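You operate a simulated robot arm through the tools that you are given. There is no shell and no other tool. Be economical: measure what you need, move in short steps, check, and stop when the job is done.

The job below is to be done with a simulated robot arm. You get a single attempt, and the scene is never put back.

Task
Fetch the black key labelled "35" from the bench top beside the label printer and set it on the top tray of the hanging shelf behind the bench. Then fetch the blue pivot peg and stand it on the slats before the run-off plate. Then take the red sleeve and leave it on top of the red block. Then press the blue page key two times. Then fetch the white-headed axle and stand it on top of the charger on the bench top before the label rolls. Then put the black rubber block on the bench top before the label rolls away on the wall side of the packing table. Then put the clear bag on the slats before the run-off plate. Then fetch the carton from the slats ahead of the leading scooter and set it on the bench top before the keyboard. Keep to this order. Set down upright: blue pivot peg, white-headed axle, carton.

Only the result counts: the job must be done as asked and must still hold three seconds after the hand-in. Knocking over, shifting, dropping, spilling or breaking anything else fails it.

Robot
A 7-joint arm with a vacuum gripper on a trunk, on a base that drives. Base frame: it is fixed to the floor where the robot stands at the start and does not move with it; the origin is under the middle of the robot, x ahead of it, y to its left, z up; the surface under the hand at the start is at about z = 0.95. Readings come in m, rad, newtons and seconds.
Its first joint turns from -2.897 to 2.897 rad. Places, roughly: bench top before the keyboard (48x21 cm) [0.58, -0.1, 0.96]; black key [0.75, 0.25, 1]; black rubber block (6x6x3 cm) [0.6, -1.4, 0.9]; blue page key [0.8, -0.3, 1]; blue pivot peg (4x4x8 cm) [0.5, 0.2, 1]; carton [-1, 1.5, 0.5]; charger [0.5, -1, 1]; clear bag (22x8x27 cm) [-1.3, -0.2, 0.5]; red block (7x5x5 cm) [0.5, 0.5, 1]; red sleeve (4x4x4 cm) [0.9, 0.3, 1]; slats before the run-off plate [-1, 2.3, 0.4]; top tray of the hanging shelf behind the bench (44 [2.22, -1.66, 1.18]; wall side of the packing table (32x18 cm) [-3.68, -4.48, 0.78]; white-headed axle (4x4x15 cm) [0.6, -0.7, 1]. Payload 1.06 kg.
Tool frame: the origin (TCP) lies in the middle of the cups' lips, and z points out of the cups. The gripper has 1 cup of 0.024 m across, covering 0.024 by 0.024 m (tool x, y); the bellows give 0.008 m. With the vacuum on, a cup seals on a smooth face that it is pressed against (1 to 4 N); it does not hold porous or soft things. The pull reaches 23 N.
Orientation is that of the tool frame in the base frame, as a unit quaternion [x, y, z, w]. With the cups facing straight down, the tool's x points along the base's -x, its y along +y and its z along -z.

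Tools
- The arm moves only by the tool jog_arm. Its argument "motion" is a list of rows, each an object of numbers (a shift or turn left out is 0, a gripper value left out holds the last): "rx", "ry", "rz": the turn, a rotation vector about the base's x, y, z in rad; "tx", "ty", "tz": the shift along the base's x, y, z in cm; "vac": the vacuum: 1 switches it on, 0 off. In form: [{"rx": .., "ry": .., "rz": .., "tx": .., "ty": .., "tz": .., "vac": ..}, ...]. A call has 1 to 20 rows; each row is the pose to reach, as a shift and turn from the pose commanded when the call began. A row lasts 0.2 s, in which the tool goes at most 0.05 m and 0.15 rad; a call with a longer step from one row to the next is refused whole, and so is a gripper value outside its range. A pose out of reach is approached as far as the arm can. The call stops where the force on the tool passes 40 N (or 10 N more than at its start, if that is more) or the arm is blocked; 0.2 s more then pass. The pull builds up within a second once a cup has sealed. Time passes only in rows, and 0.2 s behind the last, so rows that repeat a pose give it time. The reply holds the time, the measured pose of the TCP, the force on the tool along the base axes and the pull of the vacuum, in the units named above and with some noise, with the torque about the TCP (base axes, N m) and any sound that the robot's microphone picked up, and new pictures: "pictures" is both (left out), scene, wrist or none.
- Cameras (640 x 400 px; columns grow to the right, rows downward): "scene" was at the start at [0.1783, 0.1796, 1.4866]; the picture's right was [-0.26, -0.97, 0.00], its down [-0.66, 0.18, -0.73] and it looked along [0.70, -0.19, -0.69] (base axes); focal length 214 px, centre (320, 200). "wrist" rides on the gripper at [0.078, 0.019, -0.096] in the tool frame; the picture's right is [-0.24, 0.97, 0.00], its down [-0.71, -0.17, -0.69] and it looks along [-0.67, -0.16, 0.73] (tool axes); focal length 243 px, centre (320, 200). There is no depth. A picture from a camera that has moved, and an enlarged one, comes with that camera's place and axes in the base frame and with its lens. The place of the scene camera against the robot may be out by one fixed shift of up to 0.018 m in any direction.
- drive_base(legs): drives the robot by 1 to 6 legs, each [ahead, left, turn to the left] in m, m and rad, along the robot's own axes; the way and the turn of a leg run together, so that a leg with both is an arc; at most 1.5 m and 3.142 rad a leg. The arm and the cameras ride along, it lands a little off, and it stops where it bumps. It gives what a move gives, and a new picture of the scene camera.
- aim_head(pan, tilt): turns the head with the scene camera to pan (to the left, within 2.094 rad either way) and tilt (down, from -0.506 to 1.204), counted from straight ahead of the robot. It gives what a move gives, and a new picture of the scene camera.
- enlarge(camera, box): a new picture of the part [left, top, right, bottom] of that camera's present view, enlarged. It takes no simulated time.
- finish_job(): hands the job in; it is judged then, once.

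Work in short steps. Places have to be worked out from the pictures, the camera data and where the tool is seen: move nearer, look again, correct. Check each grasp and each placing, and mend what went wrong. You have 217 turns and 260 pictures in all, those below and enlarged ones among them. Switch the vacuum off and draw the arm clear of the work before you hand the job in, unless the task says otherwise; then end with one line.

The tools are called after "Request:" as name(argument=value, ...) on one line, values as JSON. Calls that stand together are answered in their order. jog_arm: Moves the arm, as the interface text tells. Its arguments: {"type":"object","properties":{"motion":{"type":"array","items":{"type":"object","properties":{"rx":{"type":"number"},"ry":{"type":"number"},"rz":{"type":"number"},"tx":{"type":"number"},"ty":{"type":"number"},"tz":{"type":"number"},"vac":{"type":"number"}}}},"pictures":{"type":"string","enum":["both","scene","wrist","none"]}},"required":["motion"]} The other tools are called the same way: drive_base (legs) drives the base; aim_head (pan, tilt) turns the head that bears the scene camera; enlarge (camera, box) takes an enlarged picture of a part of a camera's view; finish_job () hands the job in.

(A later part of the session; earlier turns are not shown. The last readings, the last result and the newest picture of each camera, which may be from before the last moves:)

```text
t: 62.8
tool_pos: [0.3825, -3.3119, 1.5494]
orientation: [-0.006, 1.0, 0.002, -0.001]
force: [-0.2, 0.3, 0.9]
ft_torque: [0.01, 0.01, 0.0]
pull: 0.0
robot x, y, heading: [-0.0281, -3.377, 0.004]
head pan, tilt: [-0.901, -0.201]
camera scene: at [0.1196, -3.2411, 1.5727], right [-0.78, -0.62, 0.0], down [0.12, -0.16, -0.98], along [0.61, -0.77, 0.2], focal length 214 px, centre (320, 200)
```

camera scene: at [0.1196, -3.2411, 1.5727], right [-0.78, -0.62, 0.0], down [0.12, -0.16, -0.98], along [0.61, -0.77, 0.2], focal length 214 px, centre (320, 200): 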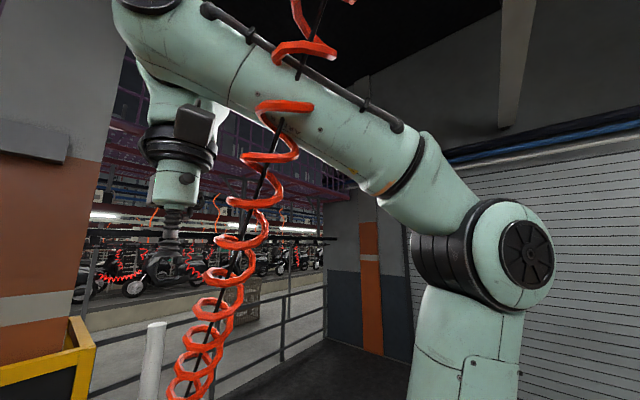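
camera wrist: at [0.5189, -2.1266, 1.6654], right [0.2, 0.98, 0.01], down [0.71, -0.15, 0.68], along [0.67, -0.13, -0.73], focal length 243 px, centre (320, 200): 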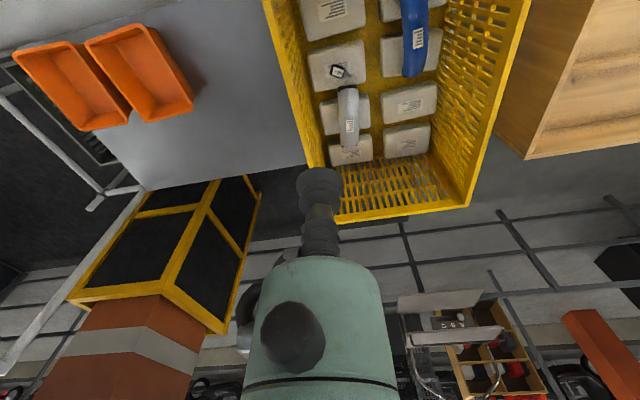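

The hose lies on the near side of the forearm, so moving further right clears it. I drive right 0.8 m, then look ahead.

Request:
drive_base(legs=[[0, -0.8, 0]])

Request:
aim_head(pan=0.2, tilt=0.5)

```text
t: 67.1
tool_pos: [0.3858, -4.1019, 1.5495]
orientation: [-0.009, 1.0, 0.003, -0.001]
force: [-0.1, 0.6, 0.7]
ft_torque: [0.0, 0.04, -0.01]
pull: 0.0
robot x, y, heading: [-0.0243, -4.1723, 0.008]
head pan, tilt: [-0.901, -0.201]
camera scene: at [0.1233, -4.0325, 1.5728], right [-0.78, -0.63, 0.0], down [0.13, -0.16, -0.98], along [0.62, -0.76, 0.2], focal length 214 px, centre (320, 200)
```

scene: 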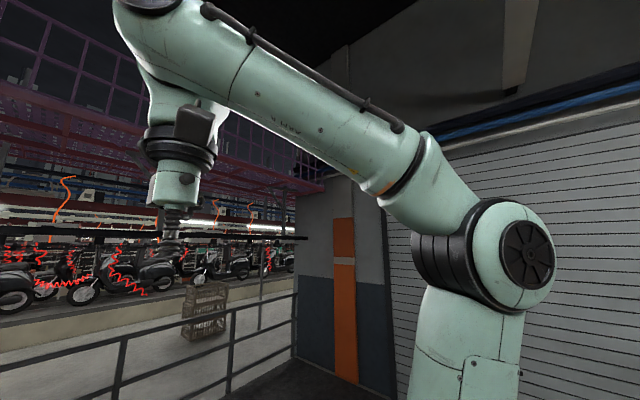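

```text
t: 68.4
tool_pos: [0.3863, -4.1012, 1.5485]
orientation: [-0.009, 1.0, 0.003, -0.001]
force: [0.1, 0.1, 0.1]
ft_torque: [0.02, -0.04, 0.0]
pull: 0.1
robot x, y, heading: [-0.0252, -4.1676, 0.005]
head pan, tilt: [0.201, 0.499]
camera scene: at [0.1601, -3.9489, 1.5092], right [0.21, -0.98, 0.0], down [-0.47, -0.1, -0.88], along [0.86, 0.18, -0.48], focal length 214 px, centre (320, 200)
```

scene: 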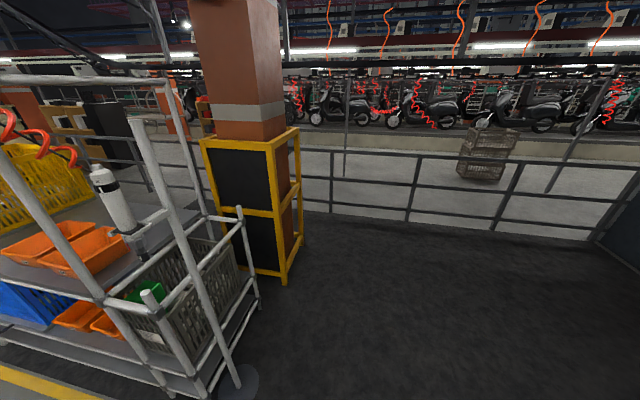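

The pillar guard spans x≈1.32–1.84, the railing is at x≈2.63, leaving about 0.8 m to pass lengthwise. I drive forward 1.5 m and turn left by 90° in the open area.

Request:
drive_base(legs=[[1.5, -0.1, 0], [0, 0, 1.565]])

Request:
aim_head(pan=0.0, tilt=0.6)

```text
refused: leg 1 is longer than a leg can be; nothing moved
```

```text
t: 69.1
tool_pos: [0.3867, -4.102, 1.5489]
orientation: [-0.009, 1.0, 0.003, -0.001]
force: [0.3, -0.2, 0.2]
ft_torque: [0.02, -0.03, 0.03]
pull: 0.1
robot x, y, heading: [-0.0236, -4.1674, 0.014]
head pan, tilt: [0.0, 0.6]
camera scene: at [0.1595, -3.9669, 1.5001], right [0.01, -1.0, 0.0], down [-0.56, -0.01, -0.83], along [0.83, 0.01, -0.56], focal length 214 px, centre (320, 200)
```

scene: 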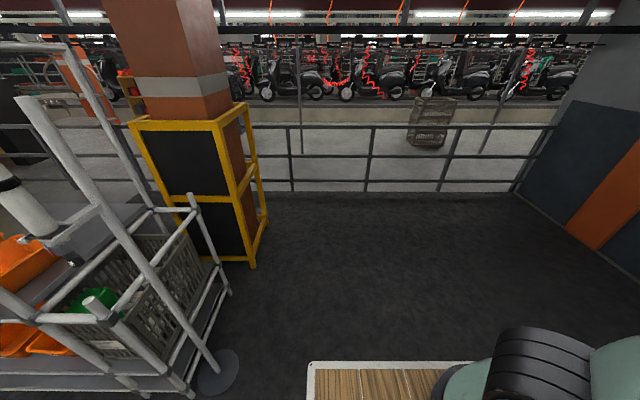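

Request:
drive_base(legs=[[1.49, 0, 0], [0, 0, 1.56]])

Request:
aim_head(pan=0.0, tilt=0.6)

```text
t: 80.3
tool_pos: [1.3948, -3.7592, 1.5499]
orientation: [-0.704, 0.71, 0.001, -0.003]
force: [-1.3, 0.0, -0.3]
ft_torque: [0.01, -0.03, 0.0]
pull: 0.3
robot x, y, heading: [1.4517, -4.1743, 1.548]
head pan, tilt: [0.0, 0.6]
camera scene: at [1.2438, -3.9893, 1.5001], right [1.0, -0.02, 0.0], down [-0.01, -0.56, -0.83], along [0.02, 0.82, -0.56], focal length 214 px, centre (320, 200)
```

scene: 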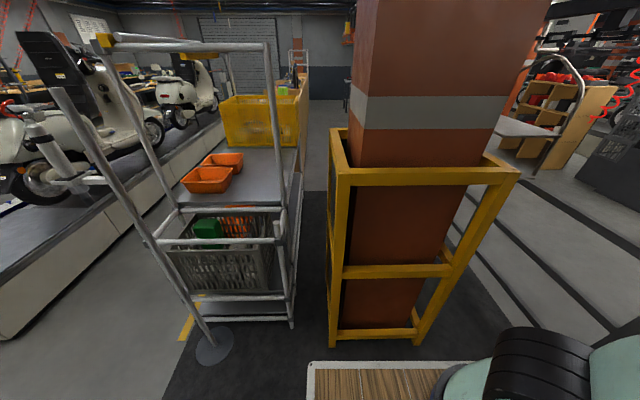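

```text
t: 80.9
tool_pos: [1.3952, -3.7591, 1.5496]
orientation: [-0.703, 0.711, 0.002, -0.003]
force: [-0.7, -0.6, -0.2]
ft_torque: [0.01, -0.05, -0.04]
pull: 0.0
robot x, y, heading: [1.4497, -4.1724, 1.551]
head pan, tilt: [0.0, 0.6]
camera scene: at [1.2438, -3.9893, 1.5001], right [1.0, -0.02, 0.0], down [-0.01, -0.56, -0.83], along [0.02, 0.82, -0.56], focal length 214 px, centre (320, 200)
```

scene: 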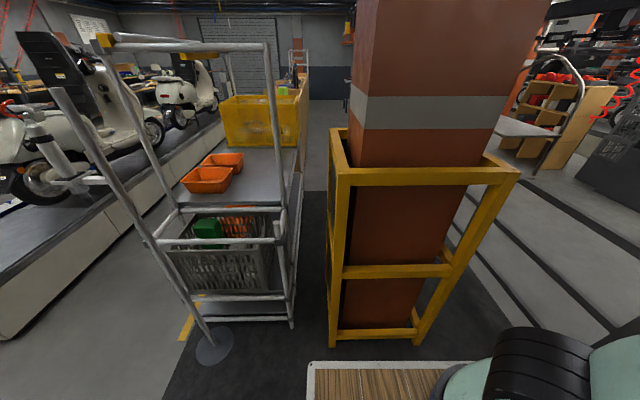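

I enlarge the rack and the far area to see whether a bar runs along the rack's back.

Request:
enlarge(camera="scene", box=[80, 10, 336, 170])

Request:
aim_head(pan=-0.7, tilt=0.4)

```text
2.50 times, centred on (208, 90) of scene
camera zoom: at [1.2438, -3.9893, 1.5001], right [1.0, -0.02, 0.0], down [-0.01, -0.56, -0.83], along [0.02, 0.82, -0.56], focal length 536 px, centre (600, 475)
```

zoom: 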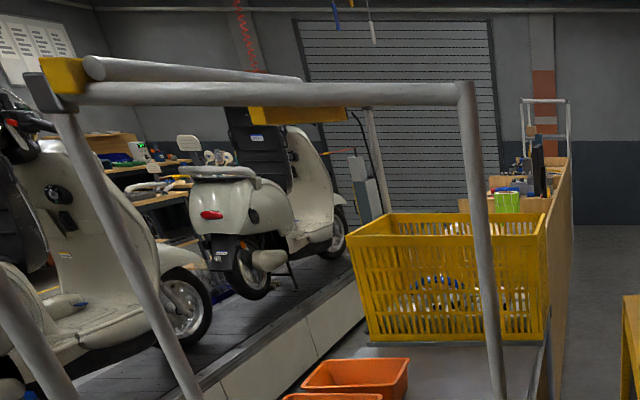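

```text
t: 82.0
tool_pos: [1.3952, -3.7595, 1.5503]
orientation: [-0.703, 0.711, 0.001, -0.002]
force: [0.1, -0.8, 0.5]
ft_torque: [0.01, -0.01, 0.02]
pull: 0.1
robot x, y, heading: [1.4518, -4.1713, 1.548]
head pan, tilt: [-0.7, 0.4]
camera scene: at [1.303, -4.008, 1.5183], right [0.75, -0.66, 0.0], down [-0.26, -0.29, -0.92], along [0.61, 0.69, -0.39], focal length 214 px, centre (320, 200)
```

scene: 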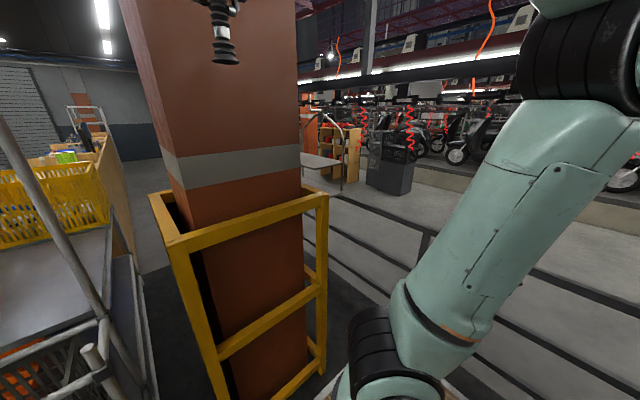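

No bar on the back of the rack, so the crate is reachable from behind. I shift right to line up with the gap between pillar and railing, then check.

Request:
drive_base(legs=[[0, -0.67, 0.022]])

Request:
aim_head(pan=0.3, tilt=0.9)

Request:
aim_head(pan=-0.4, tilt=0.6)

```text
t: 85.7
tool_pos: [2.0582, -3.7655, 1.5487]
orientation: [0.712, -0.702, -0.001, 0.002]
force: [0.2, -0.1, 0.0]
ft_torque: [-0.02, 0.02, 0.02]
pull: 0.1
robot x, y, heading: [2.1255, -4.1786, 1.579]
head pan, tilt: [-0.7, 0.4]
camera scene: at [1.9726, -4.0171, 1.5183], right [0.77, -0.64, 0.0], down [-0.25, -0.3, -0.92], along [0.59, 0.71, -0.39], focal length 214 px, centre (320, 200)
```

scene: 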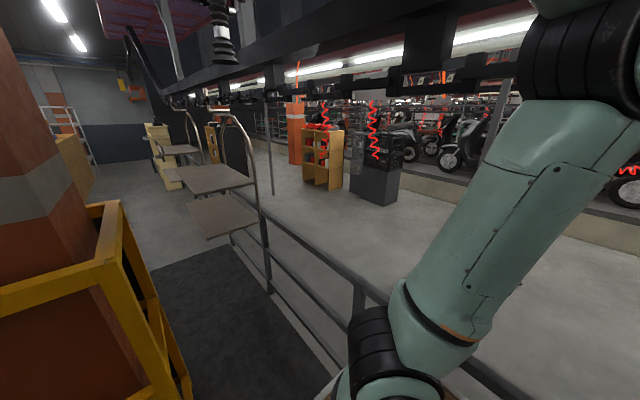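

```text
t: 86.9
tool_pos: [2.059, -3.7652, 1.5496]
orientation: [0.712, -0.702, 0.0, 0.002]
force: [-0.9, 0.2, 0.2]
ft_torque: [0.0, -0.03, 0.01]
pull: 0.0
robot x, y, heading: [2.1251, -4.1811, 1.576]
head pan, tilt: [0.3, 0.901]
camera scene: at [1.8906, -4.0162, 1.4754], right [0.95, 0.3, 0.0], down [0.23, -0.75, -0.62], along [-0.19, 0.59, -0.78], focal length 214 px, centre (320, 200)
```

scene: 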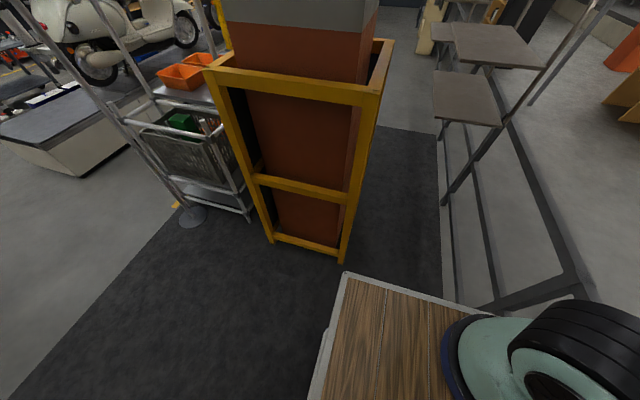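

```text
t: 88.0
tool_pos: [2.0583, -3.7665, 1.549]
orientation: [0.712, -0.702, -0.002, 0.002]
force: [-0.6, -0.9, 0.5]
ft_torque: [0.01, -0.01, 0.01]
pull: 0.0
robot x, y, heading: [2.1272, -4.1793, 1.575]
head pan, tilt: [-0.4, 0.6]
camera scene: at [1.9472, -4.0066, 1.5001], right [0.92, -0.38, 0.0], down [-0.22, -0.52, -0.82], along [0.32, 0.76, -0.57], focal length 214 px, centre (320, 200)
```

scene: 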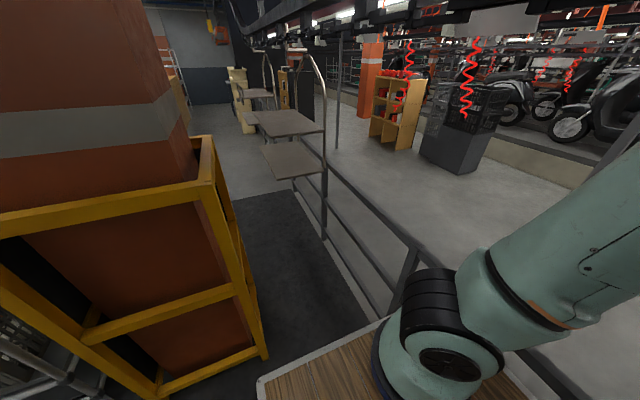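

The nearer hanging shelf at y≈-2.8 blocks this gap; the target shelf is the one at y≈-1.7. The strip behind the bench must be entered from the left end, so I drive back out, all along the aisle.

Request:
drive_base(legs=[[0, 0.95, 0], [0, 0, -1.578], [-1.19, 0, 0], [0, 1.5, 0], [0, 1.5, 0]])

```text
t: 116.4
tool_pos: [0.3762, -1.1149, 1.5499]
orientation: [-0.008, 1.0, 0.003, -0.001]
force: [-0.3, -0.6, 0.0]
ft_torque: [-0.02, 0.02, -0.03]
pull: 0.1
robot x, y, heading: [-0.0372, -1.1876, 0.014]
head pan, tilt: [-0.4, 0.6]
camera scene: at [0.1431, -1.0152, 1.5001], right [-0.38, -0.93, 0.0], down [-0.52, 0.21, -0.83], along [0.76, -0.31, -0.56], focal length 214 px, centre (320, 200)
```

scene: 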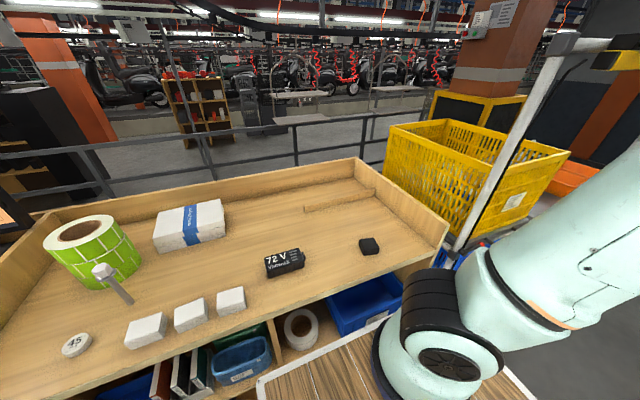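

I continue left along the aisle, slightly further from the bench since the left bench sticks out a bit more.

Request:
drive_base(legs=[[-0.06, 0, -0.014], [0, 1.5, 0], [0, 1.0, 0]])

Request:
aim_head(pan=1.2, tilt=0.6)

```text
t: 129.3
tool_pos: [0.339, 1.389, 1.5496]
orientation: [-0.001, 1.0, 0.003, -0.001]
force: [0.1, 0.2, -0.1]
ft_torque: [0.01, -0.01, -0.01]
pull: 0.0
robot x, y, heading: [-0.0754, 1.3293, -0.01]
head pan, tilt: [-0.4, 0.6]
camera scene: at [0.1063, 1.4927, 1.5001], right [-0.4, -0.92, 0.0], down [-0.52, 0.22, -0.83], along [0.76, -0.33, -0.56], focal length 214 px, centre (320, 200)
```

scene: 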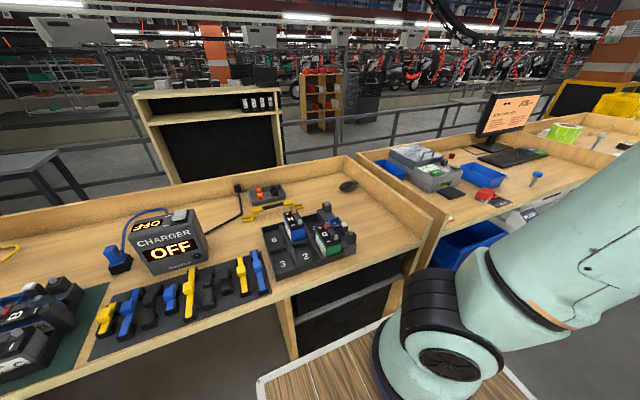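

```text
t: 130.9
tool_pos: [0.3385, 1.3886, 1.5483]
orientation: [-0.001, 1.0, 0.002, -0.001]
force: [0.0, 0.4, -0.1]
ft_torque: [0.01, 0.02, -0.01]
pull: 0.1
robot x, y, heading: [-0.0747, 1.3263, -0.006]
head pan, tilt: [1.201, 0.6]
camera scene: at [0.0578, 1.6098, 1.5001], right [0.93, -0.37, 0.0], down [-0.21, -0.53, -0.83], along [0.3, 0.77, -0.56], focal length 214 px, centre (320, 200)
```

scene: 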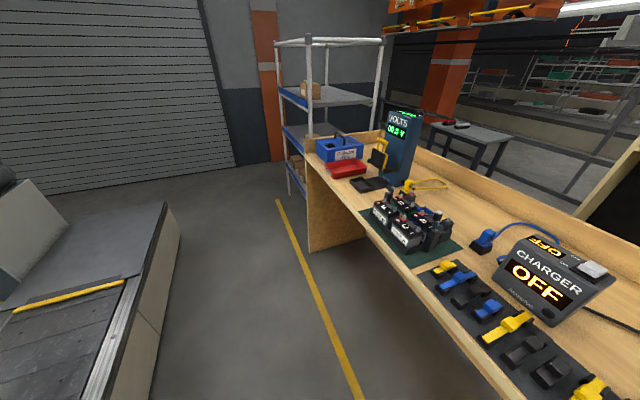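

The far-left passage (between the rack at the bench's end and the wall) looks open. I back off a bit and continue left.

Request:
drive_base(legs=[[-0.07, 0, 0.008], [0, 1.5, 0], [0, 1.5, 0], [0, 0.1, 0]])

Request:
aim_head(pan=0.0, tilt=0.5)

Request:
aim_head(pan=0.8, tilt=0.7)

```text
t: 146.7
tool_pos: [0.2689, 4.4876, 1.5501]
orientation: [-0.007, 1.0, 0.003, -0.001]
force: [-0.2, -0.5, 0.2]
ft_torque: [0.02, -0.01, 0.02]
pull: 0.2
robot x, y, heading: [-0.1431, 4.4221, 0.003]
head pan, tilt: [1.201, 0.6]
camera scene: at [-0.0137, 4.7053, 1.5001], right [0.93, -0.36, 0.0], down [-0.2, -0.53, -0.83], along [0.29, 0.77, -0.56], focal length 214 px, centre (320, 200)
```

scene: 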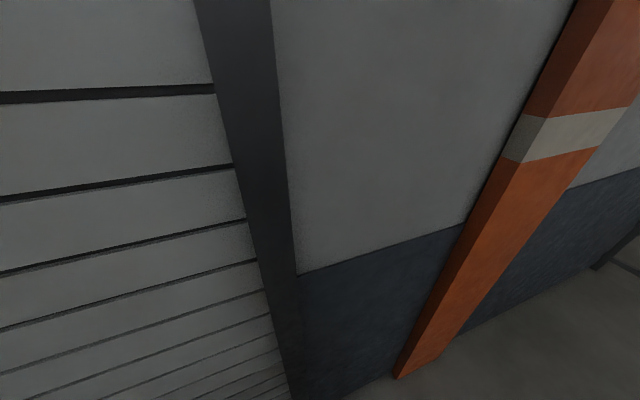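

```text
t: 148.1
tool_pos: [0.2699, 4.4861, 1.5499]
orientation: [-0.007, 1.0, 0.003, -0.001]
force: [-0.2, -0.1, 0.1]
ft_torque: [0.03, -0.03, -0.03]
pull: 0.0
robot x, y, heading: [-0.1423, 4.4232, 0.006]
head pan, tilt: [0.0, 0.499]
camera scene: at [0.0457, 4.6232, 1.5092], right [0.01, -1.0, 0.0], down [-0.48, 0.0, -0.88], along [0.88, 0.0, -0.48], focal length 214 px, centre (320, 200)
```

scene: 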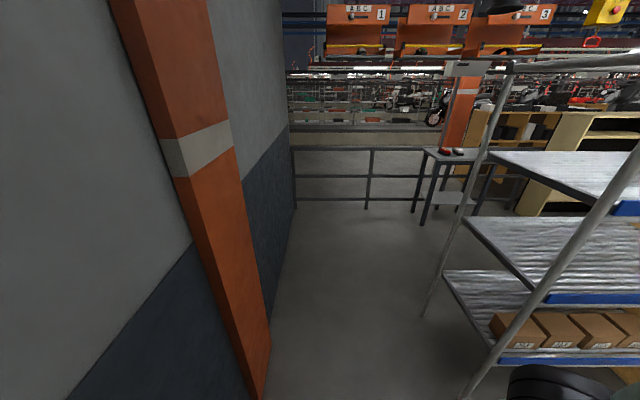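

```text
t: 149.2
tool_pos: [0.2692, 4.4876, 1.5485]
orientation: [-0.007, 1.0, 0.003, 0.0]
force: [0.9, 0.1, -0.2]
ft_torque: [0.01, -0.01, -0.05]
pull: 0.2
robot x, y, heading: [-0.144, 4.422, -0.002]
head pan, tilt: [0.799, 0.7]
camera scene: at [0.0137, 4.6839, 1.4915], right [0.72, -0.69, 0.0], down [-0.45, -0.46, -0.77], along [0.53, 0.55, -0.64], focal length 214 px, centre (320, 200)
```

scene: 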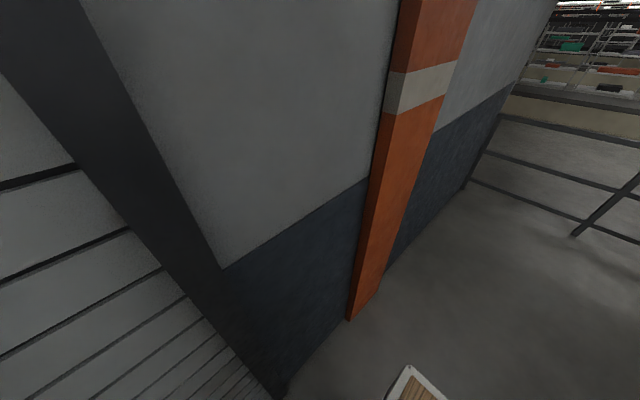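

There is a ~1 m gap between rack and wall. I drive through it, then turn right to face down the strip behind the bench.

Request:
drive_base(legs=[[0, 0.08, 0], [1.45, 0, 0], [0.3, 0, 0], [0, 0, -1.571]])

Request:
aim_head(pan=0.0, tilt=0.5)

```text
t: 162.7
tool_pos: [1.6861, 4.0909, 1.5491]
orientation: [0.706, 0.708, 0.003, 0.001]
force: [-0.7, 0.0, 0.3]
ft_torque: [0.02, 0.0, -0.01]
pull: 0.0
robot x, y, heading: [1.6217, 4.503, -1.582]
head pan, tilt: [0.799, 0.7]
camera scene: at [1.8924, 4.3344, 1.4915], right [-0.7, -0.71, 0.0], down [-0.46, 0.45, -0.76], along [0.54, -0.54, -0.64], focal length 214 px, centre (320, 200)
```

scene: 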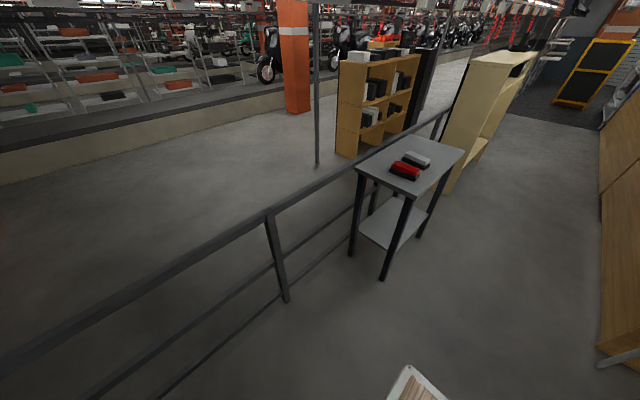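

```text
t: 163.8
tool_pos: [1.6854, 4.0924, 1.5487]
orientation: [0.707, 0.708, 0.002, 0.001]
force: [-0.6, -0.1, 0.2]
ft_torque: [-0.01, 0.03, 0.03]
pull: 0.0
robot x, y, heading: [1.6244, 4.5074, -1.575]
head pan, tilt: [0.0, 0.499]
camera scene: at [1.8313, 4.3031, 1.5092], right [-1.0, 0.01, 0.0], down [0.0, 0.48, -0.88], along [-0.01, -0.88, -0.48], focal length 214 px, centre (320, 200)
```

scene: 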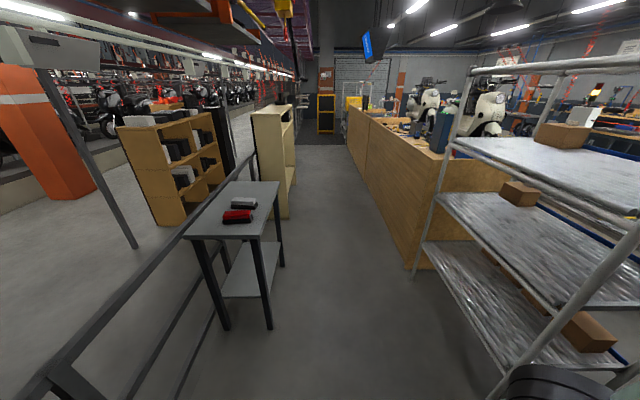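

The corridor behind the bench is open. I drive down it.

Request:
drive_base(legs=[[1.5, 0, 0], [1.5, 0, 0], [1.5, 0, 0], [1.0, 0, 0]])

Request:
aim_head(pan=0.4, tilt=0.6)

Request:
aim_head(pan=-0.4, tilt=0.6)

```text
t: 190.1
tool_pos: [1.6475, -1.4142, 1.5492]
orientation: [0.707, 0.707, 0.003, 0.002]
force: [0.5, 0.1, 0.5]
ft_torque: [0.0, 0.02, 0.01]
pull: 0.0
robot x, y, heading: [1.5863, -1.0009, -1.581]
head pan, tilt: [0.0, 0.499]
camera scene: at [1.7939, -1.203, 1.5092], right [-1.0, 0.01, 0.0], down [0.01, 0.48, -0.88], along [-0.01, -0.88, -0.48], focal length 214 px, centre (320, 200)
```

scene: 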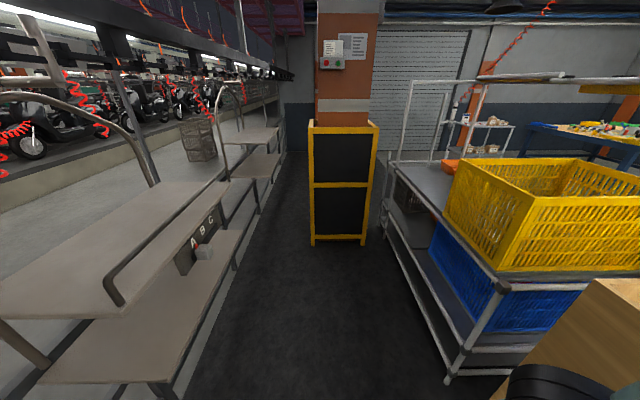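

```text
t: 191.0
tool_pos: [1.6479, -1.4142, 1.549]
orientation: [0.708, 0.707, 0.003, 0.001]
force: [0.8, -0.3, -0.3]
ft_torque: [-0.02, 0.03, -0.01]
pull: 0.1
robot x, y, heading: [1.5879, -0.9982, -1.585]
head pan, tilt: [0.4, 0.6]
camera scene: at [1.8283, -1.1939, 1.5001], right [-0.93, -0.38, 0.0], down [-0.21, 0.52, -0.83], along [0.31, -0.76, -0.56], focal length 214 px, centre (320, 200)
```

scene: 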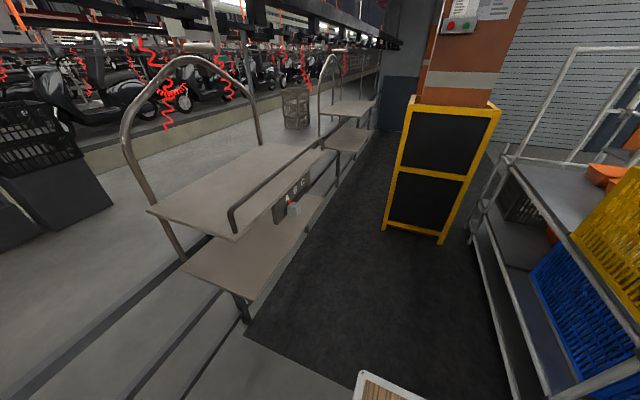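

```text
t: 192.1
tool_pos: [1.6472, -1.4139, 1.5491]
orientation: [0.708, 0.706, 0.002, 0.001]
force: [0.1, 0.3, -0.5]
ft_torque: [-0.01, 0.0, 0.02]
pull: 0.0
robot x, y, heading: [1.5877, -0.9998, -1.581]
head pan, tilt: [-0.4, 0.6]
camera scene: at [1.7596, -1.1931, 1.5001], right [-0.92, 0.4, 0.0], down [0.23, 0.52, -0.83], along [-0.33, -0.76, -0.56], focal length 214 px, centre (320, 200)
```

scene: 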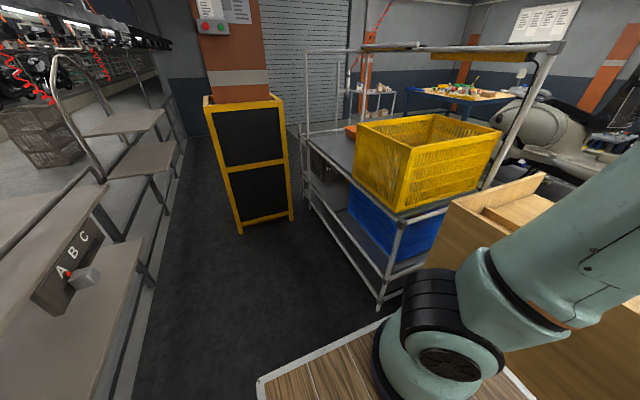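

The target shelf and the crate are both at hand here. I drive ahead 0.55 m to bring the arm abreast of the crate.

Request:
drive_base(legs=[[0.55, 0, 0.01]])

Request:
aim_head(pan=-0.7, tilt=0.6)

```text
t: 195.3
tool_pos: [1.6465, -1.9646, 1.549]
orientation: [0.705, 0.709, 0.002, 0.0]
force: [-0.2, 0.7, 0.0]
ft_torque: [0.0, -0.03, 0.02]
pull: 0.1
robot x, y, heading: [1.5873, -1.549, -1.568]
head pan, tilt: [-0.4, 0.6]
camera scene: at [1.7577, -1.7422, 1.5001], right [-0.92, 0.39, 0.0], down [0.22, 0.52, -0.83], along [-0.32, -0.76, -0.56], focal length 214 px, centre (320, 200)
```

scene: 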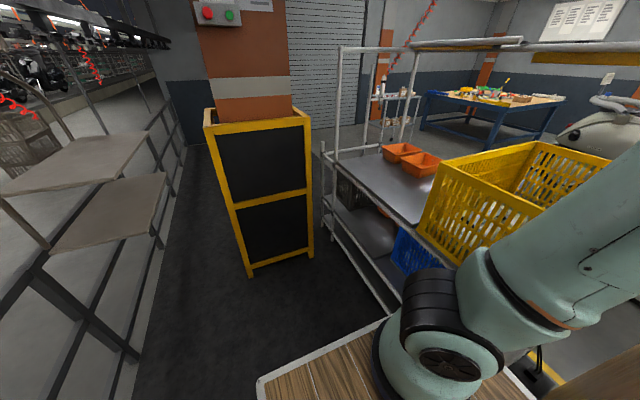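

```text
t: 196.1
tool_pos: [1.6479, -1.9642, 1.5494]
orientation: [0.704, 0.71, 0.002, 0.001]
force: [-0.3, 0.4, 0.7]
ft_torque: [-0.06, -0.03, 0.01]
pull: 0.1
robot x, y, heading: [1.5829, -1.5529, -1.567]
head pan, tilt: [-0.7, 0.6]
camera scene: at [1.7352, -1.7283, 1.5001], right [-0.76, 0.64, 0.0], down [0.36, 0.43, -0.83], along [-0.53, -0.63, -0.56], focal length 214 px, centre (320, 200)
```

scene: 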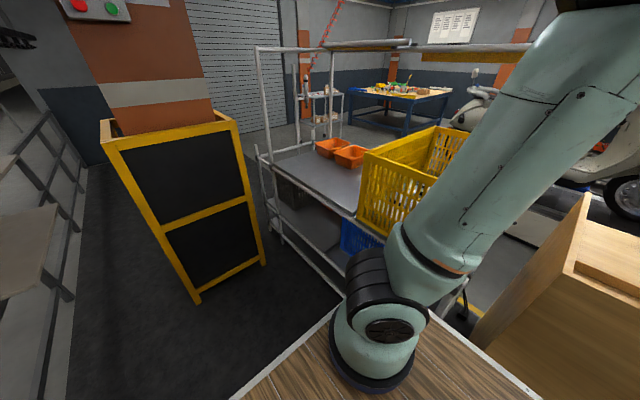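

I swing the tool round in front of the arm's axis toward the crate, turning the tool along.

Request:
jog_arm(motion=[{"tx": -1.6, "ty": -4, "rz": -0.08}, {"tx": -3.2, "ty": -8, "rz": -0.16}, {"tx": -4.8, "ty": -12, "rz": -0.24}, {"tx": -6.4, "ty": -16, "rz": -0.32}, {"tx": -8, "ty": -20, "rz": -0.4}, {"tx": -10, "ty": -24, "rz": -0.48}, {"tx": -13, "ty": -27.5, "rz": -0.56}, {"tx": -16.5, "ty": -30.5, "rz": -0.65}, {"tx": -20.5, "ty": -33, "rz": -0.74}, {"tx": -24.5, "ty": -34.5, "rz": -0.83}, {"tx": -29, "ty": -35.5, "rz": -0.93}, {"tx": -33.5, "ty": -35.5, "rz": -1.03}, {"tx": -38, "ty": -35, "rz": -1.13}, {"tx": -42.5, "ty": -34, "rz": -1.24}, {"tx": -47, "ty": -32.5, "rz": -1.35}, {"tx": -51.5, "ty": -31, "rz": -1.46}, {"tx": -56, "ty": -29, "rz": -1.57}, {"tx": -56, "ty": -29, "rz": -1.57}], pictures="both")

```text
t: 199.9
tool_pos: [1.1728, -2.1984, 1.5197]
orientation: [0.999, 0.036, -0.002, 0.004]
force: [0.5, 0.6, -0.2]
ft_torque: [0.01, -0.01, -0.03]
pull: 0.0
out of reach, approached as far as the arm can: row 9, 10, 11, 12, 13, 14, 15, 16, 17, 18
robot x, y, heading: [1.5829, -1.5511, -1.574]
head pan, tilt: [-0.7, 0.6]
camera scene: at [1.735, -1.7282, 1.5001], right [-0.76, 0.65, 0.0], down [0.36, 0.43, -0.83], along [-0.53, -0.63, -0.56], focal length 214 px, centre (320, 200)
camera wrist: at [1.2519, -2.2106, 1.616], right [-0.16, -0.99, 0.01], down [-0.72, 0.12, 0.69], along [-0.68, 0.11, -0.73], focal length 243 px, centre (320, 200)
```

scene: 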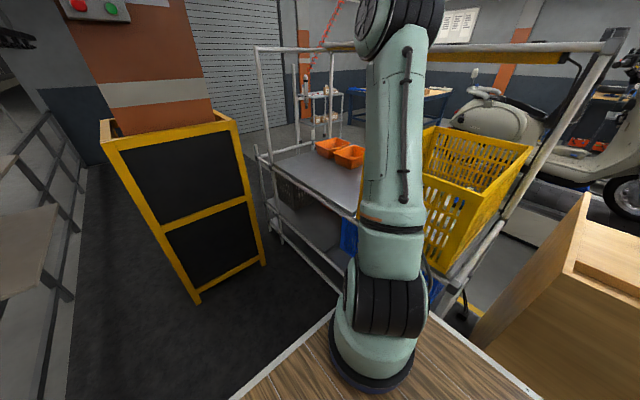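
wrist: 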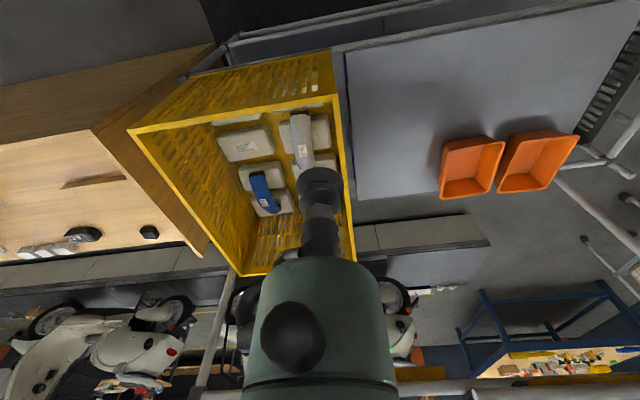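

I lower the tool to z≈1.35 while shifting over the crate, staying above the rim (z≈1.19).

Request:
jog_arm(motion=[{"tz": -4}, {"tz": -8, "ty": 2}, {"tz": -12, "ty": 4}, {"tz": -15, "ty": 6}, {"tz": -17, "ty": 8}, {"tz": -17, "ty": 10}, {"tz": -17, "ty": 10}], pictures="both")

```text
t: 201.5
tool_pos: [1.1732, -2.0992, 1.3511]
orientation: [0.999, 0.037, -0.002, 0.004]
force: [0.5, 0.3, -0.7]
ft_torque: [0.02, -0.02, 0.02]
pull: 0.1
robot x, y, heading: [1.5842, -1.5502, -1.574]
head pan, tilt: [-0.7, 0.6]
camera scene: at [1.7351, -1.7283, 1.5001], right [-0.76, 0.65, 0.0], down [0.36, 0.43, -0.83], along [-0.53, -0.63, -0.57], focal length 214 px, centre (320, 200)
camera wrist: at [1.2533, -2.1125, 1.4466], right [-0.16, -0.99, 0.01], down [-0.72, 0.12, 0.69], along [-0.68, 0.1, -0.73], focal length 243 px, centre (320, 200)
```

scene: 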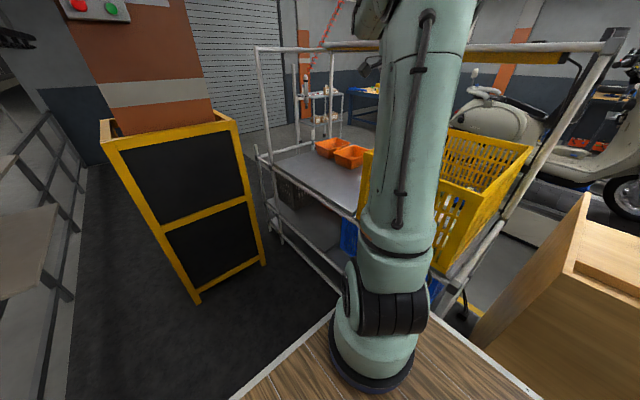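
wrist: 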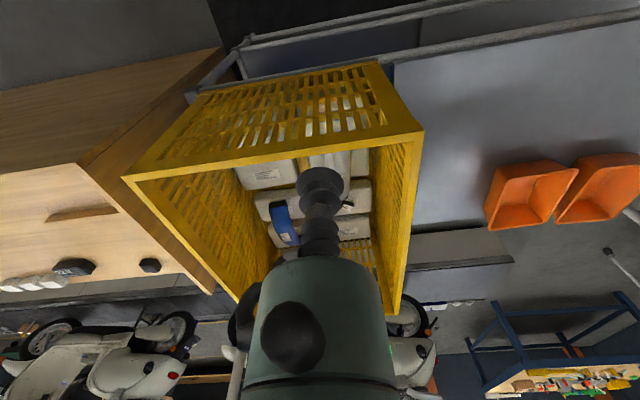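

Now over the crate's rear edge. I advance to x≈0.88 at the same height to look straight into it.

Request:
jog_arm(motion=[{"tx": -5}, {"tx": -10}, {"tx": -15}, {"tx": -20}, {"tx": -25}, {"tx": -29}, {"tx": -29}], pictures="both")

Request:
enlarge(camera="wrist", box=[200, 0, 520, 200])

```text
t: 203.1
tool_pos: [0.8919, -2.0904, 1.3441]
orientation: [0.999, 0.038, -0.003, 0.004]
force: [0.6, -0.4, 0.1]
ft_torque: [0.04, 0.04, -0.02]
pull: 0.1
out of reach, approached as far as the arm can: row 6, 7
robot x, y, heading: [1.5827, -1.5495, -1.573]
head pan, tilt: [-0.7, 0.6]
camera scene: at [1.7358, -1.7284, 1.5], right [-0.76, 0.65, 0.0], down [0.36, 0.43, -0.83], along [-0.53, -0.63, -0.56], focal length 214 px, centre (320, 200)
camera wrist: at [0.9722, -2.1019, 1.4398], right [-0.16, -0.99, 0.01], down [-0.72, 0.12, 0.69], along [-0.68, 0.1, -0.73], focal length 243 px, centre (320, 200)
```

scene: 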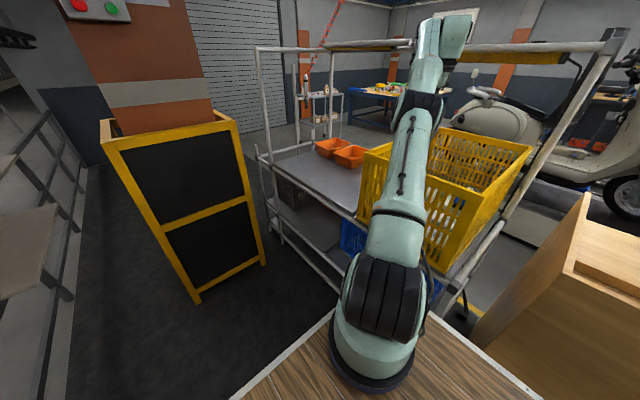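
wrist: 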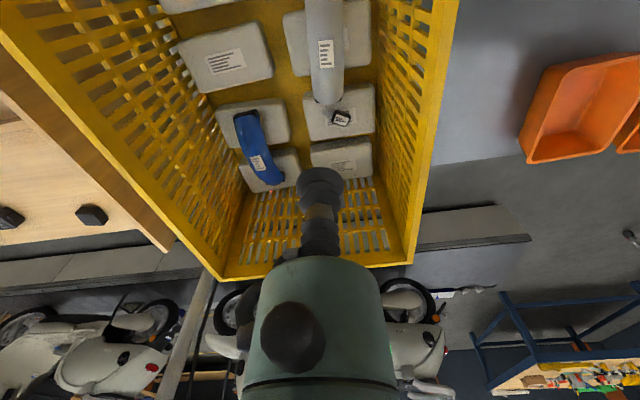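

```text
2.00 times, centred on (360, 100) of wrist
camera zoom: at [0.9722, -2.1019, 1.4398], right [-0.16, -0.99, 0.01], down [-0.72, 0.12, 0.69], along [-0.68, 0.1, -0.73], focal length 485 px, centre (240, 400)
```

zoom: 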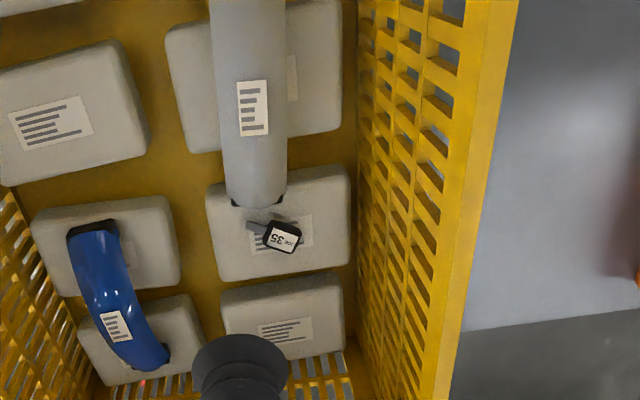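

The key is visible at about (0.73, -2.11) but the reach limit is near. I look at the arm's posture to judge elbow height.

Request:
aim_head(pan=-0.8, tilt=0.15)

```text
t: 204.0
tool_pos: [0.8902, -2.0896, 1.3434]
orientation: [0.999, 0.037, -0.002, 0.004]
force: [0.0, -0.6, 0.0]
ft_torque: [-0.04, 0.02, -0.02]
pull: 0.1
robot x, y, heading: [1.5856, -1.5517, -1.573]
head pan, tilt: [-0.799, 0.15]
camera scene: at [1.7255, -1.7253, 1.5415], right [-0.7, 0.72, 0.0], down [0.11, 0.1, -0.99], along [-0.71, -0.69, -0.15], focal length 214 px, centre (320, 200)
```

scene: 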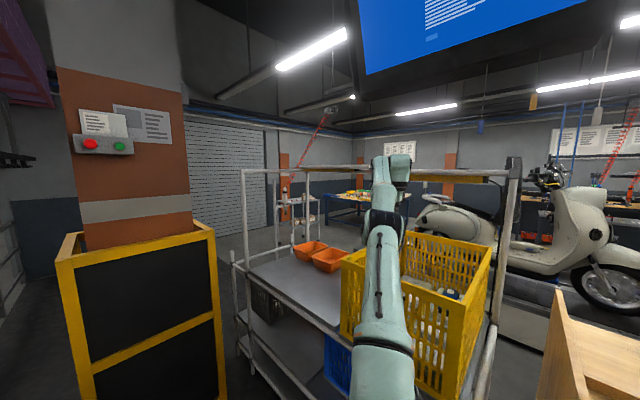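

Key works out at about (0.73, -2.114, 0.92). I move the base ahead 0.27 m so that the arm is square to the crate, tool staying above the rim.

Request:
drive_base(legs=[[0.27, 0, 0]])

Request:
jog_arm(motion=[{"tx": 2, "ty": 4}, {"tx": 2, "ty": 8}, {"tx": 2, "ty": 12}, {"tx": 1, "ty": 16}, {"tx": 0, "ty": 20}, {"tx": -2, "ty": 24}, {"tx": -5, "ty": 25}, {"tx": -5, "ty": 25}], pictures="both")

```text
t: 205.9
tool_pos: [0.8924, -2.3574, 1.3432]
orientation: [0.999, 0.039, -0.002, 0.004]
force: [-0.1, -0.8, 0.1]
ft_torque: [0.02, -0.05, 0.02]
pull: 0.0
robot x, y, heading: [1.586, -1.8197, -1.571]
head pan, tilt: [-0.799, 0.15]
camera scene: at [1.7254, -1.9933, 1.5416], right [-0.7, 0.72, 0.0], down [0.11, 0.1, -0.99], along [-0.71, -0.69, -0.15], focal length 214 px, centre (320, 200)
```

scene: 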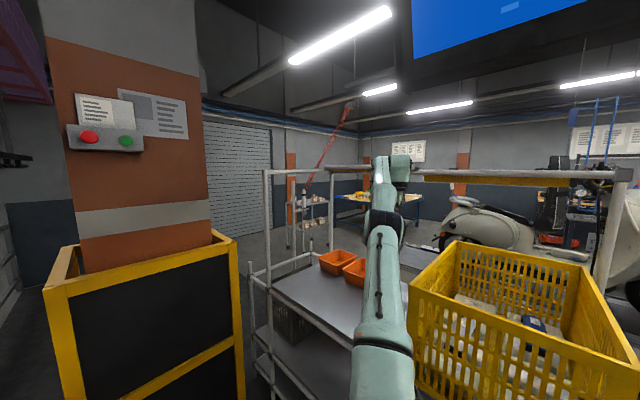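

```text
t: 207.7
tool_pos: [0.8414, -2.1086, 1.343]
orientation: [0.999, 0.038, -0.002, 0.004]
force: [0.8, -0.3, 0.5]
ft_torque: [-0.01, -0.01, 0.01]
pull: 0.2
robot x, y, heading: [1.5843, -1.8179, -1.572]
head pan, tilt: [-0.799, 0.15]
camera scene: at [1.7255, -1.9933, 1.5416], right [-0.7, 0.72, 0.0], down [0.11, 0.1, -0.99], along [-0.71, -0.69, -0.15], focal length 214 px, centre (320, 200)
camera wrist: at [0.9217, -2.1206, 1.4389], right [-0.16, -0.99, 0.01], down [-0.72, 0.12, 0.69], along [-0.68, 0.1, -0.73], focal length 243 px, centre (320, 200)
```

scene: 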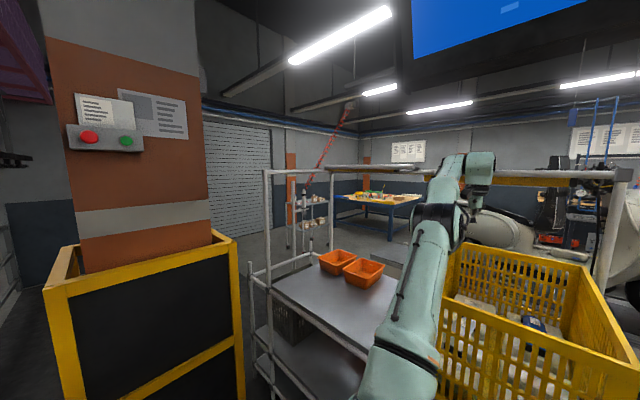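
wrist: 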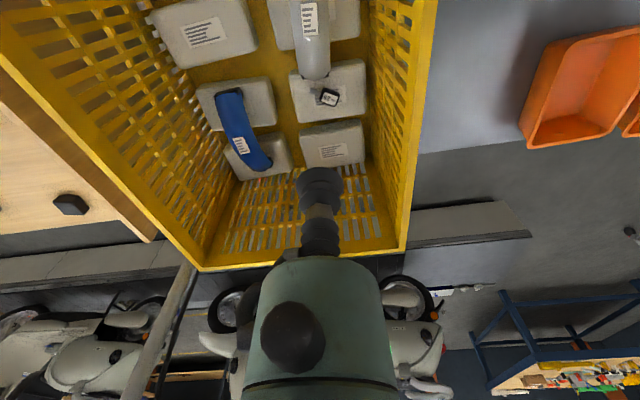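

Key again at (0.728, -2.117). I lower the tool to z≈1.15 while moving forward, then check clearance between arm and rim.

Request:
jog_arm(motion=[{"tx": -1, "ty": -0.3, "tz": -4}, {"tx": -3, "ty": -0.7, "tz": -8}, {"tx": -5, "ty": -0.9, "tz": -12}, {"tx": -8, "ty": -0.9, "tz": -15.5}, {"tx": -11.3, "ty": -0.9, "tz": -19}, {"tx": -11.3, "ty": -0.9, "tz": -19}], pictures="both")

Request:
aim_head(pan=-1.0, tilt=0.5)

```text
t: 209.1
tool_pos: [0.757, -2.1159, 1.1623]
orientation: [0.999, 0.04, -0.002, 0.004]
force: [0.4, -0.2, -0.7]
ft_torque: [-0.06, -0.01, 0.01]
pull: 0.1
out of reach, approached as far as the arm can: row 4, 5, 6
robot x, y, heading: [1.5796, -1.8201, -1.576]
head pan, tilt: [-0.799, 0.15]
camera scene: at [1.7255, -1.9933, 1.5416], right [-0.7, 0.72, 0.0], down [0.11, 0.1, -0.99], along [-0.71, -0.69, -0.15], focal length 214 px, centre (320, 200)
camera wrist: at [0.8381, -2.1284, 1.2576], right [-0.16, -0.99, 0.01], down [-0.72, 0.12, 0.69], along [-0.68, 0.1, -0.73], focal length 243 px, centre (320, 200)
```

scene: 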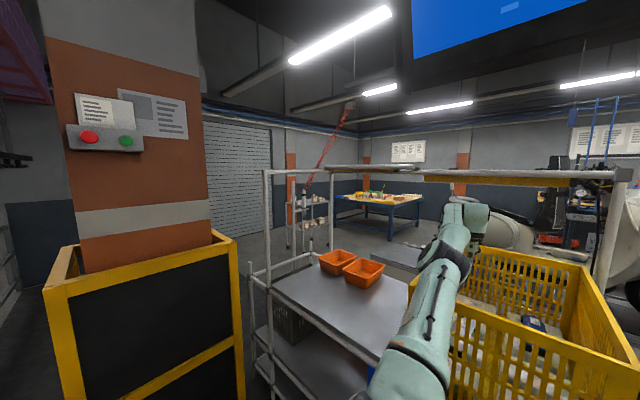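
wrist: 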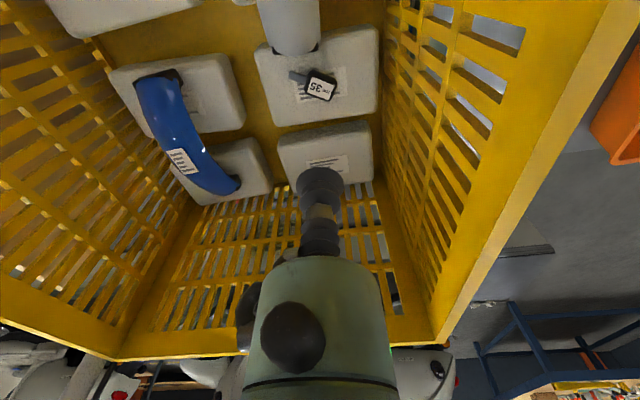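

```text
t: 209.9
tool_pos: [0.7579, -2.1158, 1.1623]
orientation: [0.999, 0.04, -0.002, 0.003]
force: [-0.5, -0.6, -0.2]
ft_torque: [0.02, 0.0, 0.0]
pull: 0.1
robot x, y, heading: [1.5845, -1.8224, -1.574]
head pan, tilt: [-1.0, 0.499]
camera scene: at [1.7153, -1.9778, 1.5093], right [-0.54, 0.84, 0.0], down [0.4, 0.26, -0.88], along [-0.74, -0.47, -0.48], focal length 214 px, centre (320, 200)
```

scene: 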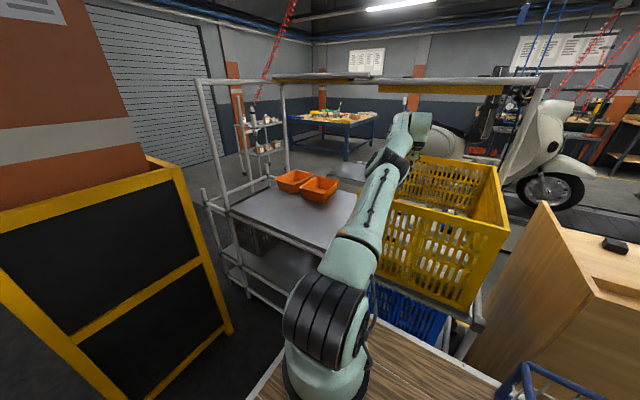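

The arm is nearly stretched here; I need the base a bit closer to the rack. I retract the tool upward and look down at the gap between deck and rack.

Request:
jog_arm(motion=[{"tx": 1, "tz": 4}, {"tx": 2, "tz": 8}, {"tx": 4, "tz": 12}, {"tx": 7, "tz": 16}, {"tx": 10, "tz": 18}, {"tx": 10, "tz": 18}], pictures="none")

Request:
aim_head(pan=-1.3, tilt=1.0)

```text
t: 211.3
tool_pos: [0.857, -2.1162, 1.3424]
orientation: [0.999, 0.038, -0.002, 0.005]
force: [0.1, -0.5, -0.3]
ft_torque: [0.03, 0.0, -0.02]
pull: 0.1
robot x, y, heading: [1.5833, -1.8196, -1.571]
head pan, tilt: [-1.0, 0.499]
```

```text
t: 212.2
tool_pos: [0.8581, -2.1156, 1.3434]
orientation: [0.999, 0.039, -0.004, 0.005]
force: [-0.7, 0.1, -1.0]
ft_torque: [-0.02, 0.02, 0.01]
pull: 0.2
robot x, y, heading: [1.5878, -1.8222, -1.569]
head pan, tilt: [-1.3, 1.0]
camera scene: at [1.7248, -1.9473, 1.4682], right [-0.27, 0.96, 0.0], down [0.81, 0.22, -0.54], along [-0.52, -0.14, -0.84], focal length 214 px, centre (320, 200)
```

scene: 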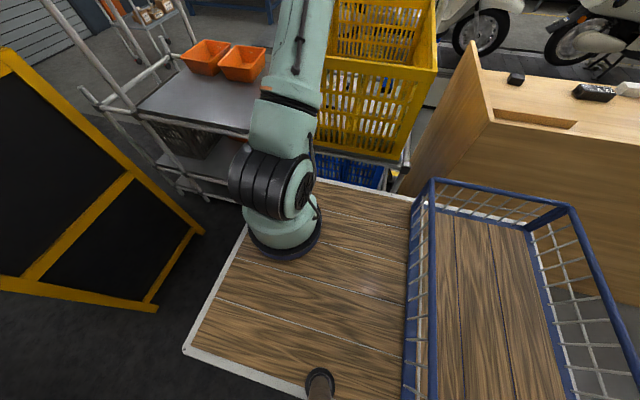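

Recomputing with two views, the deck is at z≈1.0 and the robot is only about 0.66×0.44 m, so there is room. I shift right 0.15 m toward the rack (tool now above rim, will be moved accordingly).

Request:
drive_base(legs=[[0, -0.15, 0]])

```text
t: 213.6
tool_pos: [0.7075, -2.1146, 1.3435]
orientation: [0.999, 0.037, -0.002, 0.005]
force: [0.1, -0.3, 0.0]
ft_torque: [-0.01, -0.02, 0.0]
pull: 0.1
robot x, y, heading: [1.4369, -1.8189, -1.569]
head pan, tilt: [-1.3, 1.0]
camera scene: at [1.5751, -1.9473, 1.4681], right [-0.27, 0.96, 0.0], down [0.81, 0.22, -0.54], along [-0.52, -0.14, -0.84], focal length 214 px, centre (320, 200)
```

scene: 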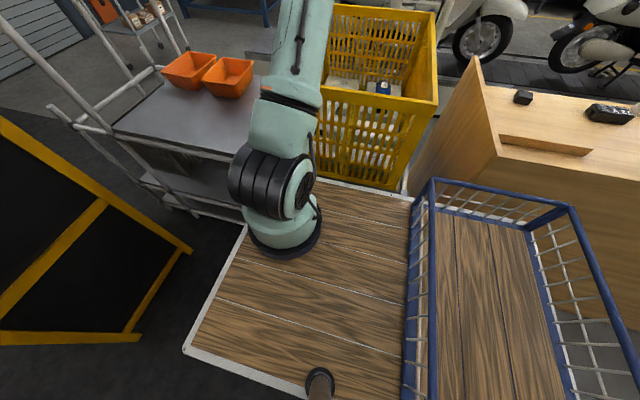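

Good. Tool is now above the crate at (0.708, -2.115). I lower to z≈1.10 over (0.728, -2.117).

Request:
jog_arm(motion=[{"tx": 0.5, "tz": -4}, {"tx": 1, "tz": -8}, {"tx": 1.5, "tz": -12}, {"tx": 2, "tz": -16}, {"tx": 2, "tz": -20}, {"tx": 2, "tz": -24}, {"tx": 2, "tz": -24}], pictures="both")

```text
t: 215.2
tool_pos: [0.7275, -2.1166, 1.1028]
orientation: [0.999, 0.037, -0.003, 0.004]
force: [0.5, -0.5, 0.1]
ft_torque: [0.02, 0.03, 0.0]
pull: 0.0
robot x, y, heading: [1.4327, -1.8185, -1.569]
head pan, tilt: [-1.3, 1.0]
camera scene: at [1.5752, -1.9472, 1.4681], right [-0.27, 0.96, 0.0], down [0.81, 0.22, -0.54], along [-0.52, -0.14, -0.84], focal length 214 px, centre (320, 200)
camera wrist: at [0.8085, -2.1284, 1.1986], right [-0.16, -0.99, 0.01], down [-0.72, 0.12, 0.69], along [-0.68, 0.1, -0.73], focal length 243 px, centre (320, 200)
```

scene: 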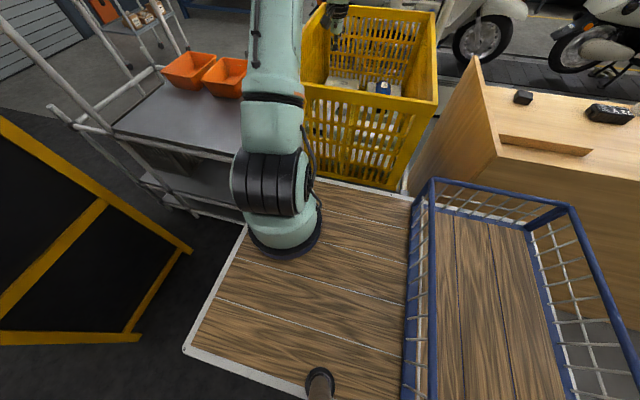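
wrist: 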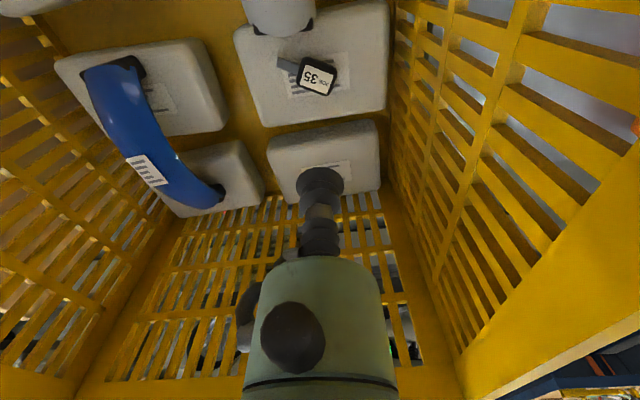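

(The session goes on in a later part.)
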